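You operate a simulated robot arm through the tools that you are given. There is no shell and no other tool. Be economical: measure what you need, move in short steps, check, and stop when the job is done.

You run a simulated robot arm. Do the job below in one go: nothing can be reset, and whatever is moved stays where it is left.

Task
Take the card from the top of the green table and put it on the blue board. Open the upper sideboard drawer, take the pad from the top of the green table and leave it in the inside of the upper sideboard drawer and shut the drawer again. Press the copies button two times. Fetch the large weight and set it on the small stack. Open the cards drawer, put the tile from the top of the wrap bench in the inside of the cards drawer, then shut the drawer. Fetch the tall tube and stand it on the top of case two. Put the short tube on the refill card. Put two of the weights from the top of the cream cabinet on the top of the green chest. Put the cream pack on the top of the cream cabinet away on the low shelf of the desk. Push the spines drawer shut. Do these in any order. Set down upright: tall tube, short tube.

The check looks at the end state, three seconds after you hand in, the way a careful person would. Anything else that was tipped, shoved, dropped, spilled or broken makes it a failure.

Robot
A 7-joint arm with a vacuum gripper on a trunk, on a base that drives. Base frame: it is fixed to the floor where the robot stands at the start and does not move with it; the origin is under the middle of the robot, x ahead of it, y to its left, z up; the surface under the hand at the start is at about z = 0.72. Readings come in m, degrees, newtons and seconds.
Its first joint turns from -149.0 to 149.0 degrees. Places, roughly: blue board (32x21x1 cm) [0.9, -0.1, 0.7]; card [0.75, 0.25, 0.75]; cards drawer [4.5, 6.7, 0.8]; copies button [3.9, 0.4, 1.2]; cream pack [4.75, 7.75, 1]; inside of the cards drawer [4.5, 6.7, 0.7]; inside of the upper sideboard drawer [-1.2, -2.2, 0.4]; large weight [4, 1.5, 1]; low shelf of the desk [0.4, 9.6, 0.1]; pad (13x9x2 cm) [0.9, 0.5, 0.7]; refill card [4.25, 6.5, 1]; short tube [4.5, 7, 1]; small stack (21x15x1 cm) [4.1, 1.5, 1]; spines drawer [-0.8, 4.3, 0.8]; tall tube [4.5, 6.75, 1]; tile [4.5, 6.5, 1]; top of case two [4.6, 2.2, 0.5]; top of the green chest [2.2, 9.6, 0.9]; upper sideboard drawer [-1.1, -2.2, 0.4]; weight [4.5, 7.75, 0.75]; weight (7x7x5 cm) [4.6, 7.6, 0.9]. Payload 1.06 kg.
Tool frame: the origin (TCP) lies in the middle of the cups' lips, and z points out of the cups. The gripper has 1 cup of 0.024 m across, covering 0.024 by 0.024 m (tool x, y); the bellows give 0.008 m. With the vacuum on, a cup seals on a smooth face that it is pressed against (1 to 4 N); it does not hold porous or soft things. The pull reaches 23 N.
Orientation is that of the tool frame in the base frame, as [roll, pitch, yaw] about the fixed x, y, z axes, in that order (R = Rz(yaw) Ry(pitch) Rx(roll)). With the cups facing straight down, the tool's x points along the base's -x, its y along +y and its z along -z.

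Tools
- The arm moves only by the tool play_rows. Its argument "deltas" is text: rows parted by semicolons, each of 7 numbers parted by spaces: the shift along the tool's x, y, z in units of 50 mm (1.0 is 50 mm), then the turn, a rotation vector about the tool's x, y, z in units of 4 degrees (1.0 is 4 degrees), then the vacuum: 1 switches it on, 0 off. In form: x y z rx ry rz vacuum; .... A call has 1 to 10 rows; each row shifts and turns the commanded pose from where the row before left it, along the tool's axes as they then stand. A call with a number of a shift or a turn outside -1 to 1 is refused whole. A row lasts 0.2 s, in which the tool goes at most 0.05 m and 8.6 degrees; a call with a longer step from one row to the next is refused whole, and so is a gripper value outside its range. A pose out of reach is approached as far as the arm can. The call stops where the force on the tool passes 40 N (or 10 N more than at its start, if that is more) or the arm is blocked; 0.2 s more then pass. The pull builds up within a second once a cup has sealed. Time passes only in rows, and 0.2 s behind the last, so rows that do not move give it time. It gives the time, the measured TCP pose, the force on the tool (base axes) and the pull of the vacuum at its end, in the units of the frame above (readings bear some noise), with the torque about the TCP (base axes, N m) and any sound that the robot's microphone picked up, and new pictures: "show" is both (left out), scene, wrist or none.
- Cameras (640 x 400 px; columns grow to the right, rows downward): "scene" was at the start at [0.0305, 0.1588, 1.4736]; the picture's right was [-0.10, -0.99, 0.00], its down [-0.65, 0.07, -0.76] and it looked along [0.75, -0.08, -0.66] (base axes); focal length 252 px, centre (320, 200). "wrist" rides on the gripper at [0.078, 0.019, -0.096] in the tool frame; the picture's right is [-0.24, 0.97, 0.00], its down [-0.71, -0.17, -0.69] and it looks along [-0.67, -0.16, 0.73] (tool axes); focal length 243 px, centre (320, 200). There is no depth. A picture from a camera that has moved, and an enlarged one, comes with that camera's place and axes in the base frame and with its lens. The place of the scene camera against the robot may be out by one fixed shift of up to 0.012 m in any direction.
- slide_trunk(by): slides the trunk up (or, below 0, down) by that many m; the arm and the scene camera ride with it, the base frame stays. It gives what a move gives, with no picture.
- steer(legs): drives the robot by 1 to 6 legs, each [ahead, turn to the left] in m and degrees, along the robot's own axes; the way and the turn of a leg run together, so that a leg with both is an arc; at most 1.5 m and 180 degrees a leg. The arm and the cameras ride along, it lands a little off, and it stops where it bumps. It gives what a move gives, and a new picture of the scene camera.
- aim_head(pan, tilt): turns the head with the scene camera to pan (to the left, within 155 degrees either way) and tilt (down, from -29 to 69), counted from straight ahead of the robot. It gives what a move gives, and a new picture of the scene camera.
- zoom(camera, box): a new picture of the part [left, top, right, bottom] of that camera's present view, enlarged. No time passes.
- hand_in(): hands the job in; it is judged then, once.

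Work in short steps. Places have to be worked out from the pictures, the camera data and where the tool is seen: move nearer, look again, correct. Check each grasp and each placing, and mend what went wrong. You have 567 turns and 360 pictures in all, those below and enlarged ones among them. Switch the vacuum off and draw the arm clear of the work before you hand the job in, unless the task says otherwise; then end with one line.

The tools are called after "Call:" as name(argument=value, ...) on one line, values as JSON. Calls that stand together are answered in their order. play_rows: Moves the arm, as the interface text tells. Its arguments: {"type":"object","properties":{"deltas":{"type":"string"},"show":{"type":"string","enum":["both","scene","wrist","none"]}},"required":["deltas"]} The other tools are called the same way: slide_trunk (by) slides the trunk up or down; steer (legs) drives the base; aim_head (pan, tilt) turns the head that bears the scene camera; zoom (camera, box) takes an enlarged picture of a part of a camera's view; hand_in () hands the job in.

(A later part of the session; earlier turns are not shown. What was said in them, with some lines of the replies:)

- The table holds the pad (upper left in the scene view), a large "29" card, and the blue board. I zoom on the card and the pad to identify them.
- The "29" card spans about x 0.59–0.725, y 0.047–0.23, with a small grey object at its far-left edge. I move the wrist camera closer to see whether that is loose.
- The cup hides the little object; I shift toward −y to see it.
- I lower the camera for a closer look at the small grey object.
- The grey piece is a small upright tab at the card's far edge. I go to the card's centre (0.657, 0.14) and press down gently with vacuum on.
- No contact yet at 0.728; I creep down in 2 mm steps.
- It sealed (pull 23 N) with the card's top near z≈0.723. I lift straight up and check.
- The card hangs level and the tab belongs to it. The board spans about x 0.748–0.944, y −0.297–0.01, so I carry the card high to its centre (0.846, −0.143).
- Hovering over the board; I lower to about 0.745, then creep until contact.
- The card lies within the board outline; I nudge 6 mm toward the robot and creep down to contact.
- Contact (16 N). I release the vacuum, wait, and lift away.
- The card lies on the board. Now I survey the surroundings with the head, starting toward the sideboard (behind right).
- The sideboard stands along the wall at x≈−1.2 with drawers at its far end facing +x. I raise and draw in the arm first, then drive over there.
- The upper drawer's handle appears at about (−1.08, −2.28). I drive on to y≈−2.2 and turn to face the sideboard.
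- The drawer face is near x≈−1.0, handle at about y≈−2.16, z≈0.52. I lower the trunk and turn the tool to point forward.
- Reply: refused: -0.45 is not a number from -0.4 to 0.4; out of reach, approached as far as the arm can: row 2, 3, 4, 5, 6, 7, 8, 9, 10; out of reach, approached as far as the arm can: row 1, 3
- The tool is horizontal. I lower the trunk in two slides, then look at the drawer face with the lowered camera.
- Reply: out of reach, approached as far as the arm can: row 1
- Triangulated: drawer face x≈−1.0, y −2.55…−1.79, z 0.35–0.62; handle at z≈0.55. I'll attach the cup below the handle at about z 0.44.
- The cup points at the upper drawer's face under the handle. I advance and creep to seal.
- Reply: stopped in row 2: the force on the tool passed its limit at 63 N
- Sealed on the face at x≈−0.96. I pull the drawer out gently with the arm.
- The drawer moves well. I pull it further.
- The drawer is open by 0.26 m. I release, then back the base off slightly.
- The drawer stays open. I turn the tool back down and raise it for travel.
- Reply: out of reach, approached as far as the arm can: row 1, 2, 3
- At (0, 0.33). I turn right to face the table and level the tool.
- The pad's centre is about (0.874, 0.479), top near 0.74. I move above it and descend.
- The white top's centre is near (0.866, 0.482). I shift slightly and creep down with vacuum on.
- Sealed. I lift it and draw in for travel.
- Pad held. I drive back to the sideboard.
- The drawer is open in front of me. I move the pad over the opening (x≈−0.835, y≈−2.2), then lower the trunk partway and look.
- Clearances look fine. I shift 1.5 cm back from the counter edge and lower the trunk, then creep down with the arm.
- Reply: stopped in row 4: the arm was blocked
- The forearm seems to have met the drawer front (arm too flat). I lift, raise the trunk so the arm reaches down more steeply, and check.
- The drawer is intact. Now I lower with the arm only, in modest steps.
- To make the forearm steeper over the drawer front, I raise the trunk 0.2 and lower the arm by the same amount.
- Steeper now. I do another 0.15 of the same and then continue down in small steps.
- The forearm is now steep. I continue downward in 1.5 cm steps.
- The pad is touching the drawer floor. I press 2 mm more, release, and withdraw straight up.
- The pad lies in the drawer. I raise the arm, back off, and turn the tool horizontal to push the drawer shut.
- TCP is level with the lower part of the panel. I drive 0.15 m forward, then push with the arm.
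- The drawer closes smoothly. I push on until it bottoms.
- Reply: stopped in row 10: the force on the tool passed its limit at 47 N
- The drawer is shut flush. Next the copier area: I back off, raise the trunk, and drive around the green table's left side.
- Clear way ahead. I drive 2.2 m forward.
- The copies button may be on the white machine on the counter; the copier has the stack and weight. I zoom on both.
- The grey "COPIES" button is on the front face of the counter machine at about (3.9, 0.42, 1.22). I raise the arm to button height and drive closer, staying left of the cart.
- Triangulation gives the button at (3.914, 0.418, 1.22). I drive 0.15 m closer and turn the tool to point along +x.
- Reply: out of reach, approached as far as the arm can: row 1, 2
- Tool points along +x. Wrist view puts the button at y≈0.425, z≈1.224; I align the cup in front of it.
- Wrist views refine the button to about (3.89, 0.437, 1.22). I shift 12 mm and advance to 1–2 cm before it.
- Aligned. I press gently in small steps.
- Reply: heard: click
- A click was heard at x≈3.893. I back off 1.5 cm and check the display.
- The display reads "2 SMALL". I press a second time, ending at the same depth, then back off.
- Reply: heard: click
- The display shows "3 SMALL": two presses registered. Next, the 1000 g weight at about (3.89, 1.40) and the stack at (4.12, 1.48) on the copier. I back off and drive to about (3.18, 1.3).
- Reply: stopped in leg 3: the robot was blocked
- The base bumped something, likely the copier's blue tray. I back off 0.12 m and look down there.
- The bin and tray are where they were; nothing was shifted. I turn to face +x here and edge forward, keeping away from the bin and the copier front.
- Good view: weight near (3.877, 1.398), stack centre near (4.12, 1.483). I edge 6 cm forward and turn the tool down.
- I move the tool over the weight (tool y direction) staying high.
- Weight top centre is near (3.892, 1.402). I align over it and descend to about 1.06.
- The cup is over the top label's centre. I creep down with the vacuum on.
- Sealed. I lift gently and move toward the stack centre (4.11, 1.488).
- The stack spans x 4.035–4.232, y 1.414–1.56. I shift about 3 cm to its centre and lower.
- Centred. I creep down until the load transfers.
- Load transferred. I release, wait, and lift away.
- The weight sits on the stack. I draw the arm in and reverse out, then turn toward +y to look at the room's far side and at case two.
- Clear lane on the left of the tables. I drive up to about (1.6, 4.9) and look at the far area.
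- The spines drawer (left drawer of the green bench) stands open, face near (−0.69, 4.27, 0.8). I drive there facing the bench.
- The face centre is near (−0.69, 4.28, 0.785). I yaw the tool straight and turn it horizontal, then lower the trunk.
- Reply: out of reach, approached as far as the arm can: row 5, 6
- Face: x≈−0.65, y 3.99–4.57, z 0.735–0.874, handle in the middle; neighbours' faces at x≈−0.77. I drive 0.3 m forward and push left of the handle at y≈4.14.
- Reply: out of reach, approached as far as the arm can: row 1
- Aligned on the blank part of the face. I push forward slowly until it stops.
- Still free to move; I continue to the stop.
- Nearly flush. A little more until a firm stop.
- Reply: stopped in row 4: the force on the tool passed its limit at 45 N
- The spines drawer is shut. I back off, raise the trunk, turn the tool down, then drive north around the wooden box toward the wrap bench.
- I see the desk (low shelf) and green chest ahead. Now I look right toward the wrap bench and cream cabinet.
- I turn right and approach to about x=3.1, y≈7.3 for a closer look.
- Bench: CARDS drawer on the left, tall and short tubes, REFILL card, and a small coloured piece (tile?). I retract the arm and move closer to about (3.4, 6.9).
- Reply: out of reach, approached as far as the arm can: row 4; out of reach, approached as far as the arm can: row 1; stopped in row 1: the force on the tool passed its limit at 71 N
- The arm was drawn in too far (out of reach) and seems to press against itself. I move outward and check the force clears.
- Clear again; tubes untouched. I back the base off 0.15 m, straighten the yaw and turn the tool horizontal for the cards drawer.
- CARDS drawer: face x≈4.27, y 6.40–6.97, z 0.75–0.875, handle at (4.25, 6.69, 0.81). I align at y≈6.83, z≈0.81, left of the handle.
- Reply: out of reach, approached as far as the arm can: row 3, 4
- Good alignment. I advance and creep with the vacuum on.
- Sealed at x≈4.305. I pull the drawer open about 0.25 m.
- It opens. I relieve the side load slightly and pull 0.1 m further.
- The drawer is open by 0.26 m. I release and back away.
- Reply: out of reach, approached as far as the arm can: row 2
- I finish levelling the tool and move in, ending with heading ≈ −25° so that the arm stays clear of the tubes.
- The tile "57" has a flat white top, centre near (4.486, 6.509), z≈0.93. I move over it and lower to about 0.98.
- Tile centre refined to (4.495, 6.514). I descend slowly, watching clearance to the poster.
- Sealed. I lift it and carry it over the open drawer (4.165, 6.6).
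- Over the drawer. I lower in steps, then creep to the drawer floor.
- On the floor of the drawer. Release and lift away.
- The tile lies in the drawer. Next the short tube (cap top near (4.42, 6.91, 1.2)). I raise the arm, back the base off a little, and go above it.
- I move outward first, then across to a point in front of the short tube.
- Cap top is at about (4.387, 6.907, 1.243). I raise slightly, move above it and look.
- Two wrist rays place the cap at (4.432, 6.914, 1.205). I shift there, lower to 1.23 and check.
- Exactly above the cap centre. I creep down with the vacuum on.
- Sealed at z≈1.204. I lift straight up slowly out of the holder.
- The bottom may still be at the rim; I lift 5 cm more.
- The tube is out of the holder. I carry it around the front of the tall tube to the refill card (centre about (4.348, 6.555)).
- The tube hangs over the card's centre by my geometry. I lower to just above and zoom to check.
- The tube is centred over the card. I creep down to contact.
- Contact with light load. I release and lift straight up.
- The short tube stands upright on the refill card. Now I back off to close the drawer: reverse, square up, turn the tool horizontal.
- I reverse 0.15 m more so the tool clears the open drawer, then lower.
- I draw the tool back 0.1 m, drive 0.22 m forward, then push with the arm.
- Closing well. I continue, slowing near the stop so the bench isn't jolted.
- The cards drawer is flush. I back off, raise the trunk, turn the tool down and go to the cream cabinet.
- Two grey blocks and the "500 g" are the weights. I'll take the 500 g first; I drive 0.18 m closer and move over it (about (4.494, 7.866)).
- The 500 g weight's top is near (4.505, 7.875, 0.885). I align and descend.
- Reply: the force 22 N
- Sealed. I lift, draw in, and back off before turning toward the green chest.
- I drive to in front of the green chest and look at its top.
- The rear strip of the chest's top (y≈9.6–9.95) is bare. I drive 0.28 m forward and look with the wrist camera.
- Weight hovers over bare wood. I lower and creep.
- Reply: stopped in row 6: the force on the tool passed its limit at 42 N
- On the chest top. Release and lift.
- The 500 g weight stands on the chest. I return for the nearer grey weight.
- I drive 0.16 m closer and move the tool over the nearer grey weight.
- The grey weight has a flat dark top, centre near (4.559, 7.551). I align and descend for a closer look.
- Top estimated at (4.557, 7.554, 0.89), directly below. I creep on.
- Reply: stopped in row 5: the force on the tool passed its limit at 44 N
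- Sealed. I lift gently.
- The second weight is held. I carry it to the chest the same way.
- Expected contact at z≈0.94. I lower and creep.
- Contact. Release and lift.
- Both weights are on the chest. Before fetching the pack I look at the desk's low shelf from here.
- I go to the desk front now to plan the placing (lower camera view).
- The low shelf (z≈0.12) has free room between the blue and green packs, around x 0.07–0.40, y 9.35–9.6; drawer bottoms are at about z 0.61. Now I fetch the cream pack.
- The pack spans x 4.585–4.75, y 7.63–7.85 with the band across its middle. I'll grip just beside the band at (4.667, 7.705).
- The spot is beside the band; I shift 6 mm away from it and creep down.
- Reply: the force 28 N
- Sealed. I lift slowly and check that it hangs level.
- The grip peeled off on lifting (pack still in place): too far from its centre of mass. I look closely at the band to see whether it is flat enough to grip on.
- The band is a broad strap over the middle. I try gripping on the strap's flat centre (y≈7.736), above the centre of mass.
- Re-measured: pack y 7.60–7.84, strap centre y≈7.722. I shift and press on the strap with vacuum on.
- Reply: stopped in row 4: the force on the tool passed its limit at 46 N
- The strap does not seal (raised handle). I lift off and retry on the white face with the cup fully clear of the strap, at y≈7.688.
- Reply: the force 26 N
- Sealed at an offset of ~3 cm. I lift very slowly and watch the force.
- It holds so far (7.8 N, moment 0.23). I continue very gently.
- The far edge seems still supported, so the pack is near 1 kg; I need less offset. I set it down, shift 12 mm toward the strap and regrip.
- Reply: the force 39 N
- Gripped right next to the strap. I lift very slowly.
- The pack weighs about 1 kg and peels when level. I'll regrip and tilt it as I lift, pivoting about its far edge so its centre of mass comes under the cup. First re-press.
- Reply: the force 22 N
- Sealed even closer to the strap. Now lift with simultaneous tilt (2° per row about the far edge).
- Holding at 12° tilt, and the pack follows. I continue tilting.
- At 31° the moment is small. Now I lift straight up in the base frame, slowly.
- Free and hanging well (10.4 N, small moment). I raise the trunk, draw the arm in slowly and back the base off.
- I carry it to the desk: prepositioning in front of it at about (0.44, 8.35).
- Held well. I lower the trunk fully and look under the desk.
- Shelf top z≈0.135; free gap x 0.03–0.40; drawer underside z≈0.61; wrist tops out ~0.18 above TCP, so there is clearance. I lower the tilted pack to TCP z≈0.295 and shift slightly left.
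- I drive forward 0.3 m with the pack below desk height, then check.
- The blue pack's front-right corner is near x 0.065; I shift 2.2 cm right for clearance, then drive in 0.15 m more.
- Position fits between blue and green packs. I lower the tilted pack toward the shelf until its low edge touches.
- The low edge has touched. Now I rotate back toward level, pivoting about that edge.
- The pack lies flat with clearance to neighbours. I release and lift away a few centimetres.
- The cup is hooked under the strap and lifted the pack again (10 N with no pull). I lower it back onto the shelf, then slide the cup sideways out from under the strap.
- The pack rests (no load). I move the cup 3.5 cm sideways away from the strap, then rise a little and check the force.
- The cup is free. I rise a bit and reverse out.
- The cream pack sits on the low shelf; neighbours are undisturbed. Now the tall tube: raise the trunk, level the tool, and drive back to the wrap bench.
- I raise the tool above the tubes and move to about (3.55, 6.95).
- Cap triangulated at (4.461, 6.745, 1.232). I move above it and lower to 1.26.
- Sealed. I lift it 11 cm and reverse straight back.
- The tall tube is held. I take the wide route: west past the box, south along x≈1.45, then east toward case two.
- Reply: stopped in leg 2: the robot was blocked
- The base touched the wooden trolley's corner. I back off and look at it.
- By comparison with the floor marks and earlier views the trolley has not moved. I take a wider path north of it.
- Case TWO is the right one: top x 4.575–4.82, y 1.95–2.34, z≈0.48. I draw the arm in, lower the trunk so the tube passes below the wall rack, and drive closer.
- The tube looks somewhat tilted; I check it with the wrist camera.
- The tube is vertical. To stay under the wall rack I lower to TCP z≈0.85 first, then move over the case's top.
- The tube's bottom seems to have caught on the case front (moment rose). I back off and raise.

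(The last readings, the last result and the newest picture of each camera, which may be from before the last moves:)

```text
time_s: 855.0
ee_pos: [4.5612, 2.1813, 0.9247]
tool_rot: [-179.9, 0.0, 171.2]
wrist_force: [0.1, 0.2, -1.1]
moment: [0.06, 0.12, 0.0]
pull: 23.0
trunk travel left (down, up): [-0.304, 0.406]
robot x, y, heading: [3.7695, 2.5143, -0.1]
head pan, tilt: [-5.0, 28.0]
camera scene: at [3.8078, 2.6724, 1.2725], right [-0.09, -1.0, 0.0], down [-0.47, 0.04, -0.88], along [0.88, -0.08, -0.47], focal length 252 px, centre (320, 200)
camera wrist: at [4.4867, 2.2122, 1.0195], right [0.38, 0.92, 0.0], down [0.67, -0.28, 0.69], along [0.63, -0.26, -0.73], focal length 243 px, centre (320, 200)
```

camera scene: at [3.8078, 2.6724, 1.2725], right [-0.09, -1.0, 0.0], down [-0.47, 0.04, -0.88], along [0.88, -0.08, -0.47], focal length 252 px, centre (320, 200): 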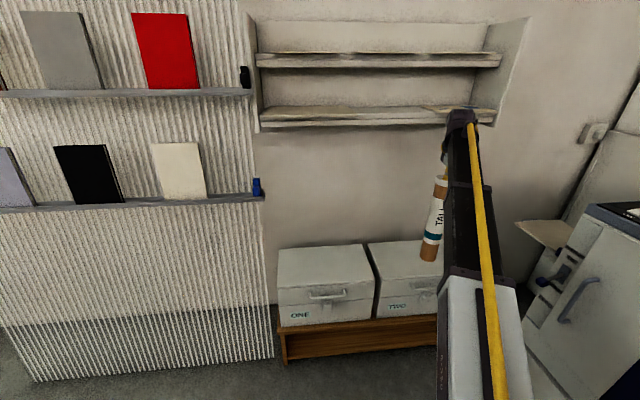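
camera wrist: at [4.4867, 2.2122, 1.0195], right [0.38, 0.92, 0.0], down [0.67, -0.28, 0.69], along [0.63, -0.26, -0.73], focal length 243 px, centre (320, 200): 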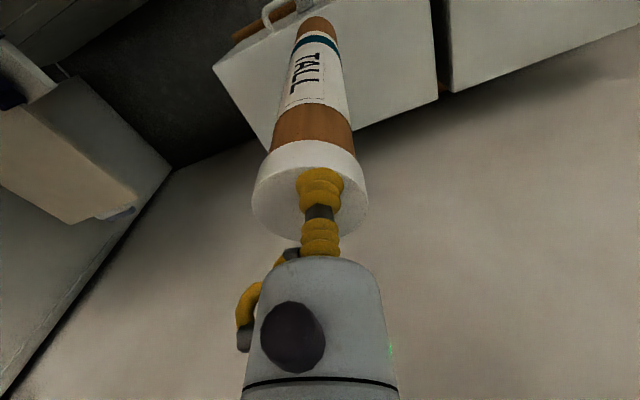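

Re-measured: case top z≈0.524, x 4.515–4.754, y 1.98–2.355; contact expected at TCP z≈0.856. I move to (4.625, 2.17) at the present height and look.

Call:
play_rows(deltas="-0.4 0 0 0 0 0 1;-0.5 0 0 0 0 0 1;-0.4 0 0 0 0 0 1;0 0 0 0 0 0 1", show="both")

```text
time_s: 856.0
ee_pos: [4.627, 2.1704, 0.9246]
tool_rot: [-179.8, 0.1, 171.2]
wrist_force: [-0.4, 0.7, -1.3]
moment: [0.06, 0.08, -0.01]
pull: 23.0
trunk travel left (down, up): [-0.304, 0.406]
robot x, y, heading: [3.7709, 2.5099, -0.1]
head pan, tilt: [-5.0, 28.0]
camera scene: at [3.8078, 2.6723, 1.2725], right [-0.09, -1.0, 0.0], down [-0.47, 0.04, -0.88], along [0.88, -0.08, -0.47], focal length 252 px, centre (320, 200)
camera wrist: at [4.5521, 2.2028, 1.0187], right [0.38, 0.92, 0.0], down [0.67, -0.28, 0.69], along [0.63, -0.26, -0.73], focal length 243 px, centre (320, 200)
```

scene: 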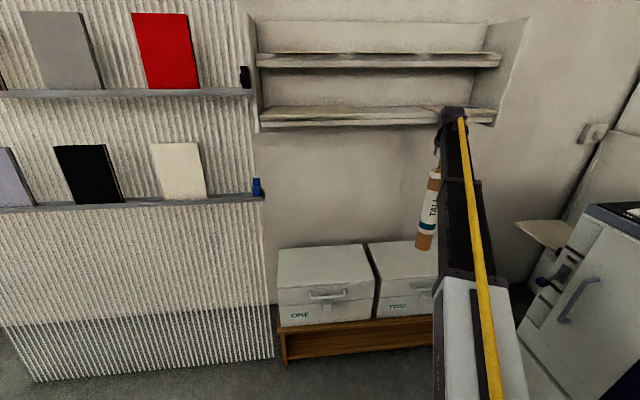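
wrist: 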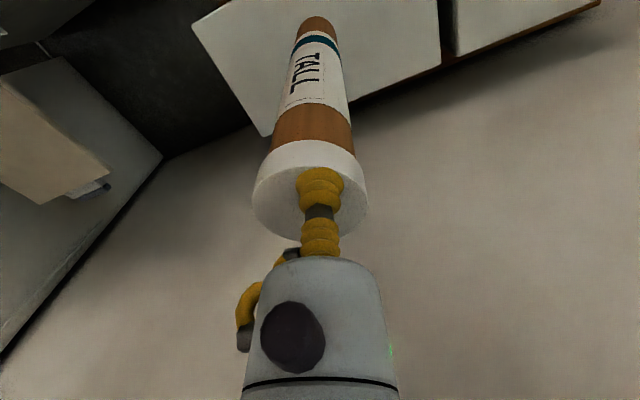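

The base will land well inside the case top. I lower and creep to contact.

Call:
play_rows(deltas="0 0 0.4 0 0 0 1;0 0 0.4 0 0 0 1;0 0 0.25 0 0 0 1;0 0 0.1 0 0 0 1;0 0 0 0 0 0 1", show="none")

```text
time_s: 857.2
ee_pos: [4.6257, 2.1702, 0.8672]
tool_rot: [-180.0, 0.2, 171.3]
wrist_force: [-0.3, -0.2, -1.2]
moment: [0.11, 0.12, -0.02]
pull: 22.3
trunk travel left (down, up): [-0.304, 0.406]
robot x, y, heading: [3.7654, 2.5117, -0.2]
head pan, tilt: [-5.0, 28.0]
```

Call:
play_rows(deltas="0 0 0.06 0 0 0 1;0 0 0.06 0 0 0 1;0 0 0.05 0 0 0 1;0 0 0.04 0 0 0 1;0 0 0 0 0 0 1", show="wrist")

```text
time_s: 858.4
ee_pos: [4.6273, 2.1708, 0.8563]
tool_rot: [-179.9, 0.1, 171.2]
wrist_force: [0.0, 0.4, 0.5]
moment: [0.09, 0.09, -0.02]
pull: 22.9
trunk travel left (down, up): [-0.304, 0.406]
robot x, y, heading: [3.7735, 2.516, -0.2]
head pan, tilt: [-5.0, 28.0]
camera wrist: at [4.5517, 2.2015, 0.9509], right [0.38, 0.92, 0.0], down [0.67, -0.28, 0.69], along [0.63, -0.26, -0.73], focal length 243 px, centre (320, 200)
```

wrist: 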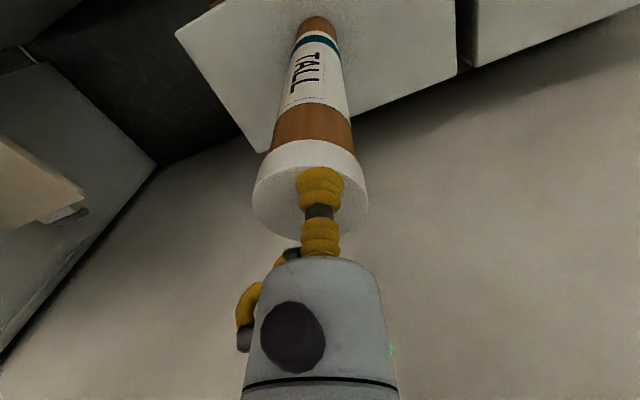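

Call:
play_rows(deltas="0 0 0.04 0 0 0 1;0 0 0.03 0 0 0 1;0 0 0 0 0 0 1", show="none")

```text
time_s: 859.2
ee_pos: [4.6257, 2.1698, 0.855]
tool_rot: [-179.9, 0.2, 171.2]
wrist_force: [-1.6, 0.5, 15.1]
moment: [0.12, 0.17, -0.01]
pull: 23.0
trunk travel left (down, up): [-0.304, 0.406]
robot x, y, heading: [3.7696, 2.5133, -0.1]
head pan, tilt: [-5.0, 28.0]
```

Firm contact. I release the vacuum and wait without moving, then look.

Call:
play_rows(deltas="0 0 -0.04 0 0 0 0;0 0 0 0 0 0 0;0 0 0 0 0 0 0;0 0 0 0 0 0 0;0 0 0 0 0 0 0", show="both")

```text
time_s: 860.4
ee_pos: [4.6265, 2.1698, 0.8556]
tool_rot: [-179.9, 0.1, 171.2]
wrist_force: [-0.1, 0.5, 1.7]
moment: [0.01, -0.01, 0.02]
pull: 0.0
trunk travel left (down, up): [-0.304, 0.406]
robot x, y, heading: [3.7713, 2.5117, 0.0]
head pan, tilt: [-5.0, 28.0]
camera scene: at [3.8076, 2.6724, 1.2725], right [-0.09, -1.0, 0.0], down [-0.47, 0.04, -0.88], along [0.88, -0.08, -0.47], focal length 252 px, centre (320, 200)
camera wrist: at [4.5519, 2.2016, 0.9492], right [0.38, 0.92, 0.0], down [0.67, -0.28, 0.69], along [0.63, -0.26, -0.73], focal length 243 px, centre (320, 200)
```

scene: 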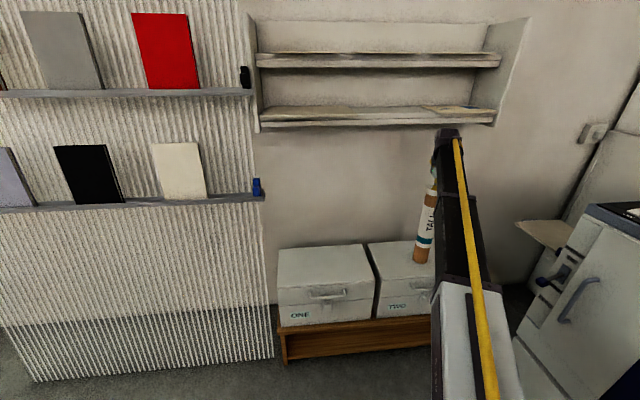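
wrist: 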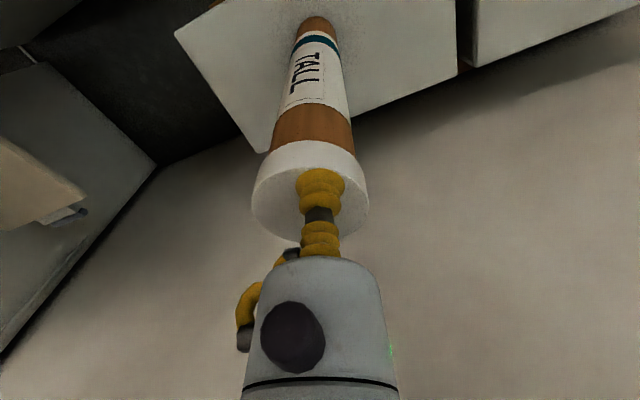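

Moments have vanished and it stands. I lift straight up slowly.

Call:
play_rows(deltas="0 0 -0.05 0 0 0 0;0 0 -0.1 0 0 0 0;0 0 -0.2 0 0 0 0;0 0 -0.4 0 0 0 0;0.4 0 -0.4 0 0 0 0;0.6 0 0 0 0 0 0;0.8 0 0 0 0 0 0", show="both")

```text
time_s: 862.0
ee_pos: [4.5368, 2.1825, 0.913]
tool_rot: [-179.9, 0.0, 171.1]
wrist_force: [0.5, -0.5, 0.8]
moment: [-0.01, 0.0, 0.01]
pull: 0.0
trunk travel left (down, up): [-0.304, 0.406]
robot x, y, heading: [3.7707, 2.5115, -0.2]
head pan, tilt: [-5.0, 28.0]
camera scene: at [3.808, 2.6723, 1.2725], right [-0.09, -1.0, 0.0], down [-0.47, 0.04, -0.88], along [0.88, -0.08, -0.47], focal length 252 px, centre (320, 200)
camera wrist: at [4.461, 2.2147, 1.0073], right [0.38, 0.92, 0.0], down [0.67, -0.28, 0.69], along [0.63, -0.26, -0.73], focal length 243 px, centre (320, 200)
```

scene: 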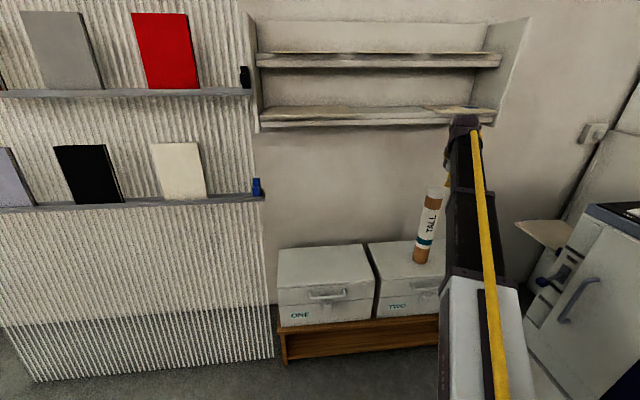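
wrist: 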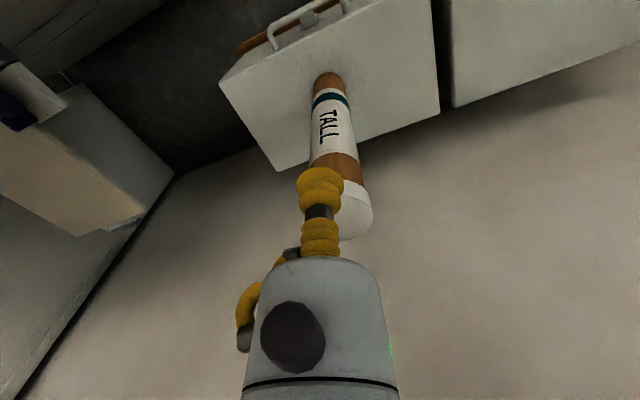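

The tall tube stands upright on case two. I back the robot away and take a final look.

Call:
steer(legs=[[-0.5, 0]])

Call:
zoom(camera="scene", box=[260, 120, 580, 320])

```text
time_s: 865.0
ee_pos: [4.0316, 2.1906, 0.9131]
tool_rot: [-179.9, -0.1, 171.8]
wrist_force: [0.6, 0.3, 0.3]
moment: [-0.01, -0.02, -0.02]
pull: 0.1
trunk travel left (down, up): [-0.304, 0.406]
robot x, y, heading: [3.2586, 2.511, 0.5]
head pan, tilt: [-5.0, 28.0]
camera scene: at [3.2983, 2.672, 1.2725], right [-0.08, -1.0, 0.0], down [-0.47, 0.04, -0.88], along [0.88, -0.07, -0.47], focal length 252 px, centre (320, 200)
```

scene: 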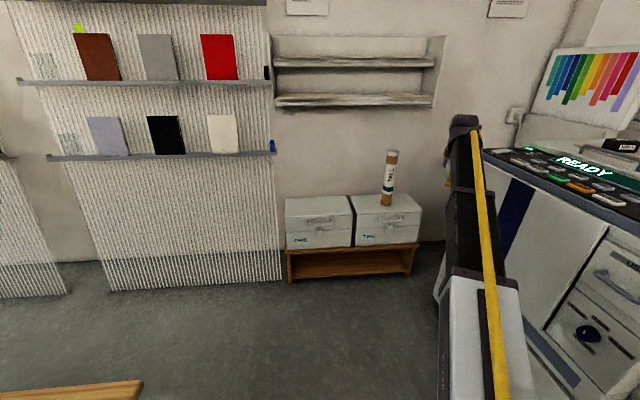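

```text
2.00 times, centred on (420, 220) of scene
camera zoom: at [3.2983, 2.672, 1.2725], right [-0.08, -1.0, 0.0], down [-0.47, 0.04, -0.88], along [0.88, -0.07, -0.47], focal length 505 px, centre (120, 160)
```

zoom: 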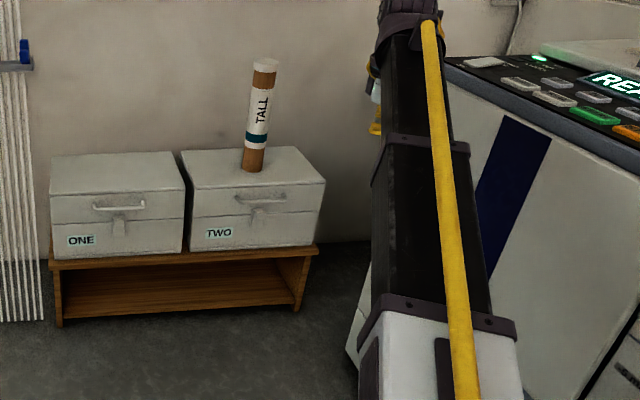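

Everything is placed, the vacuum is off and the arm is clear. I hand the job in.

Call:
hand_in()

```text
The job is handed in.
```

All ten tasks are done and the job is handed in. Along the way the base lightly bumped something beside the copier and the wooden trolley. By my measurements neither the bin nor the trolley moved.
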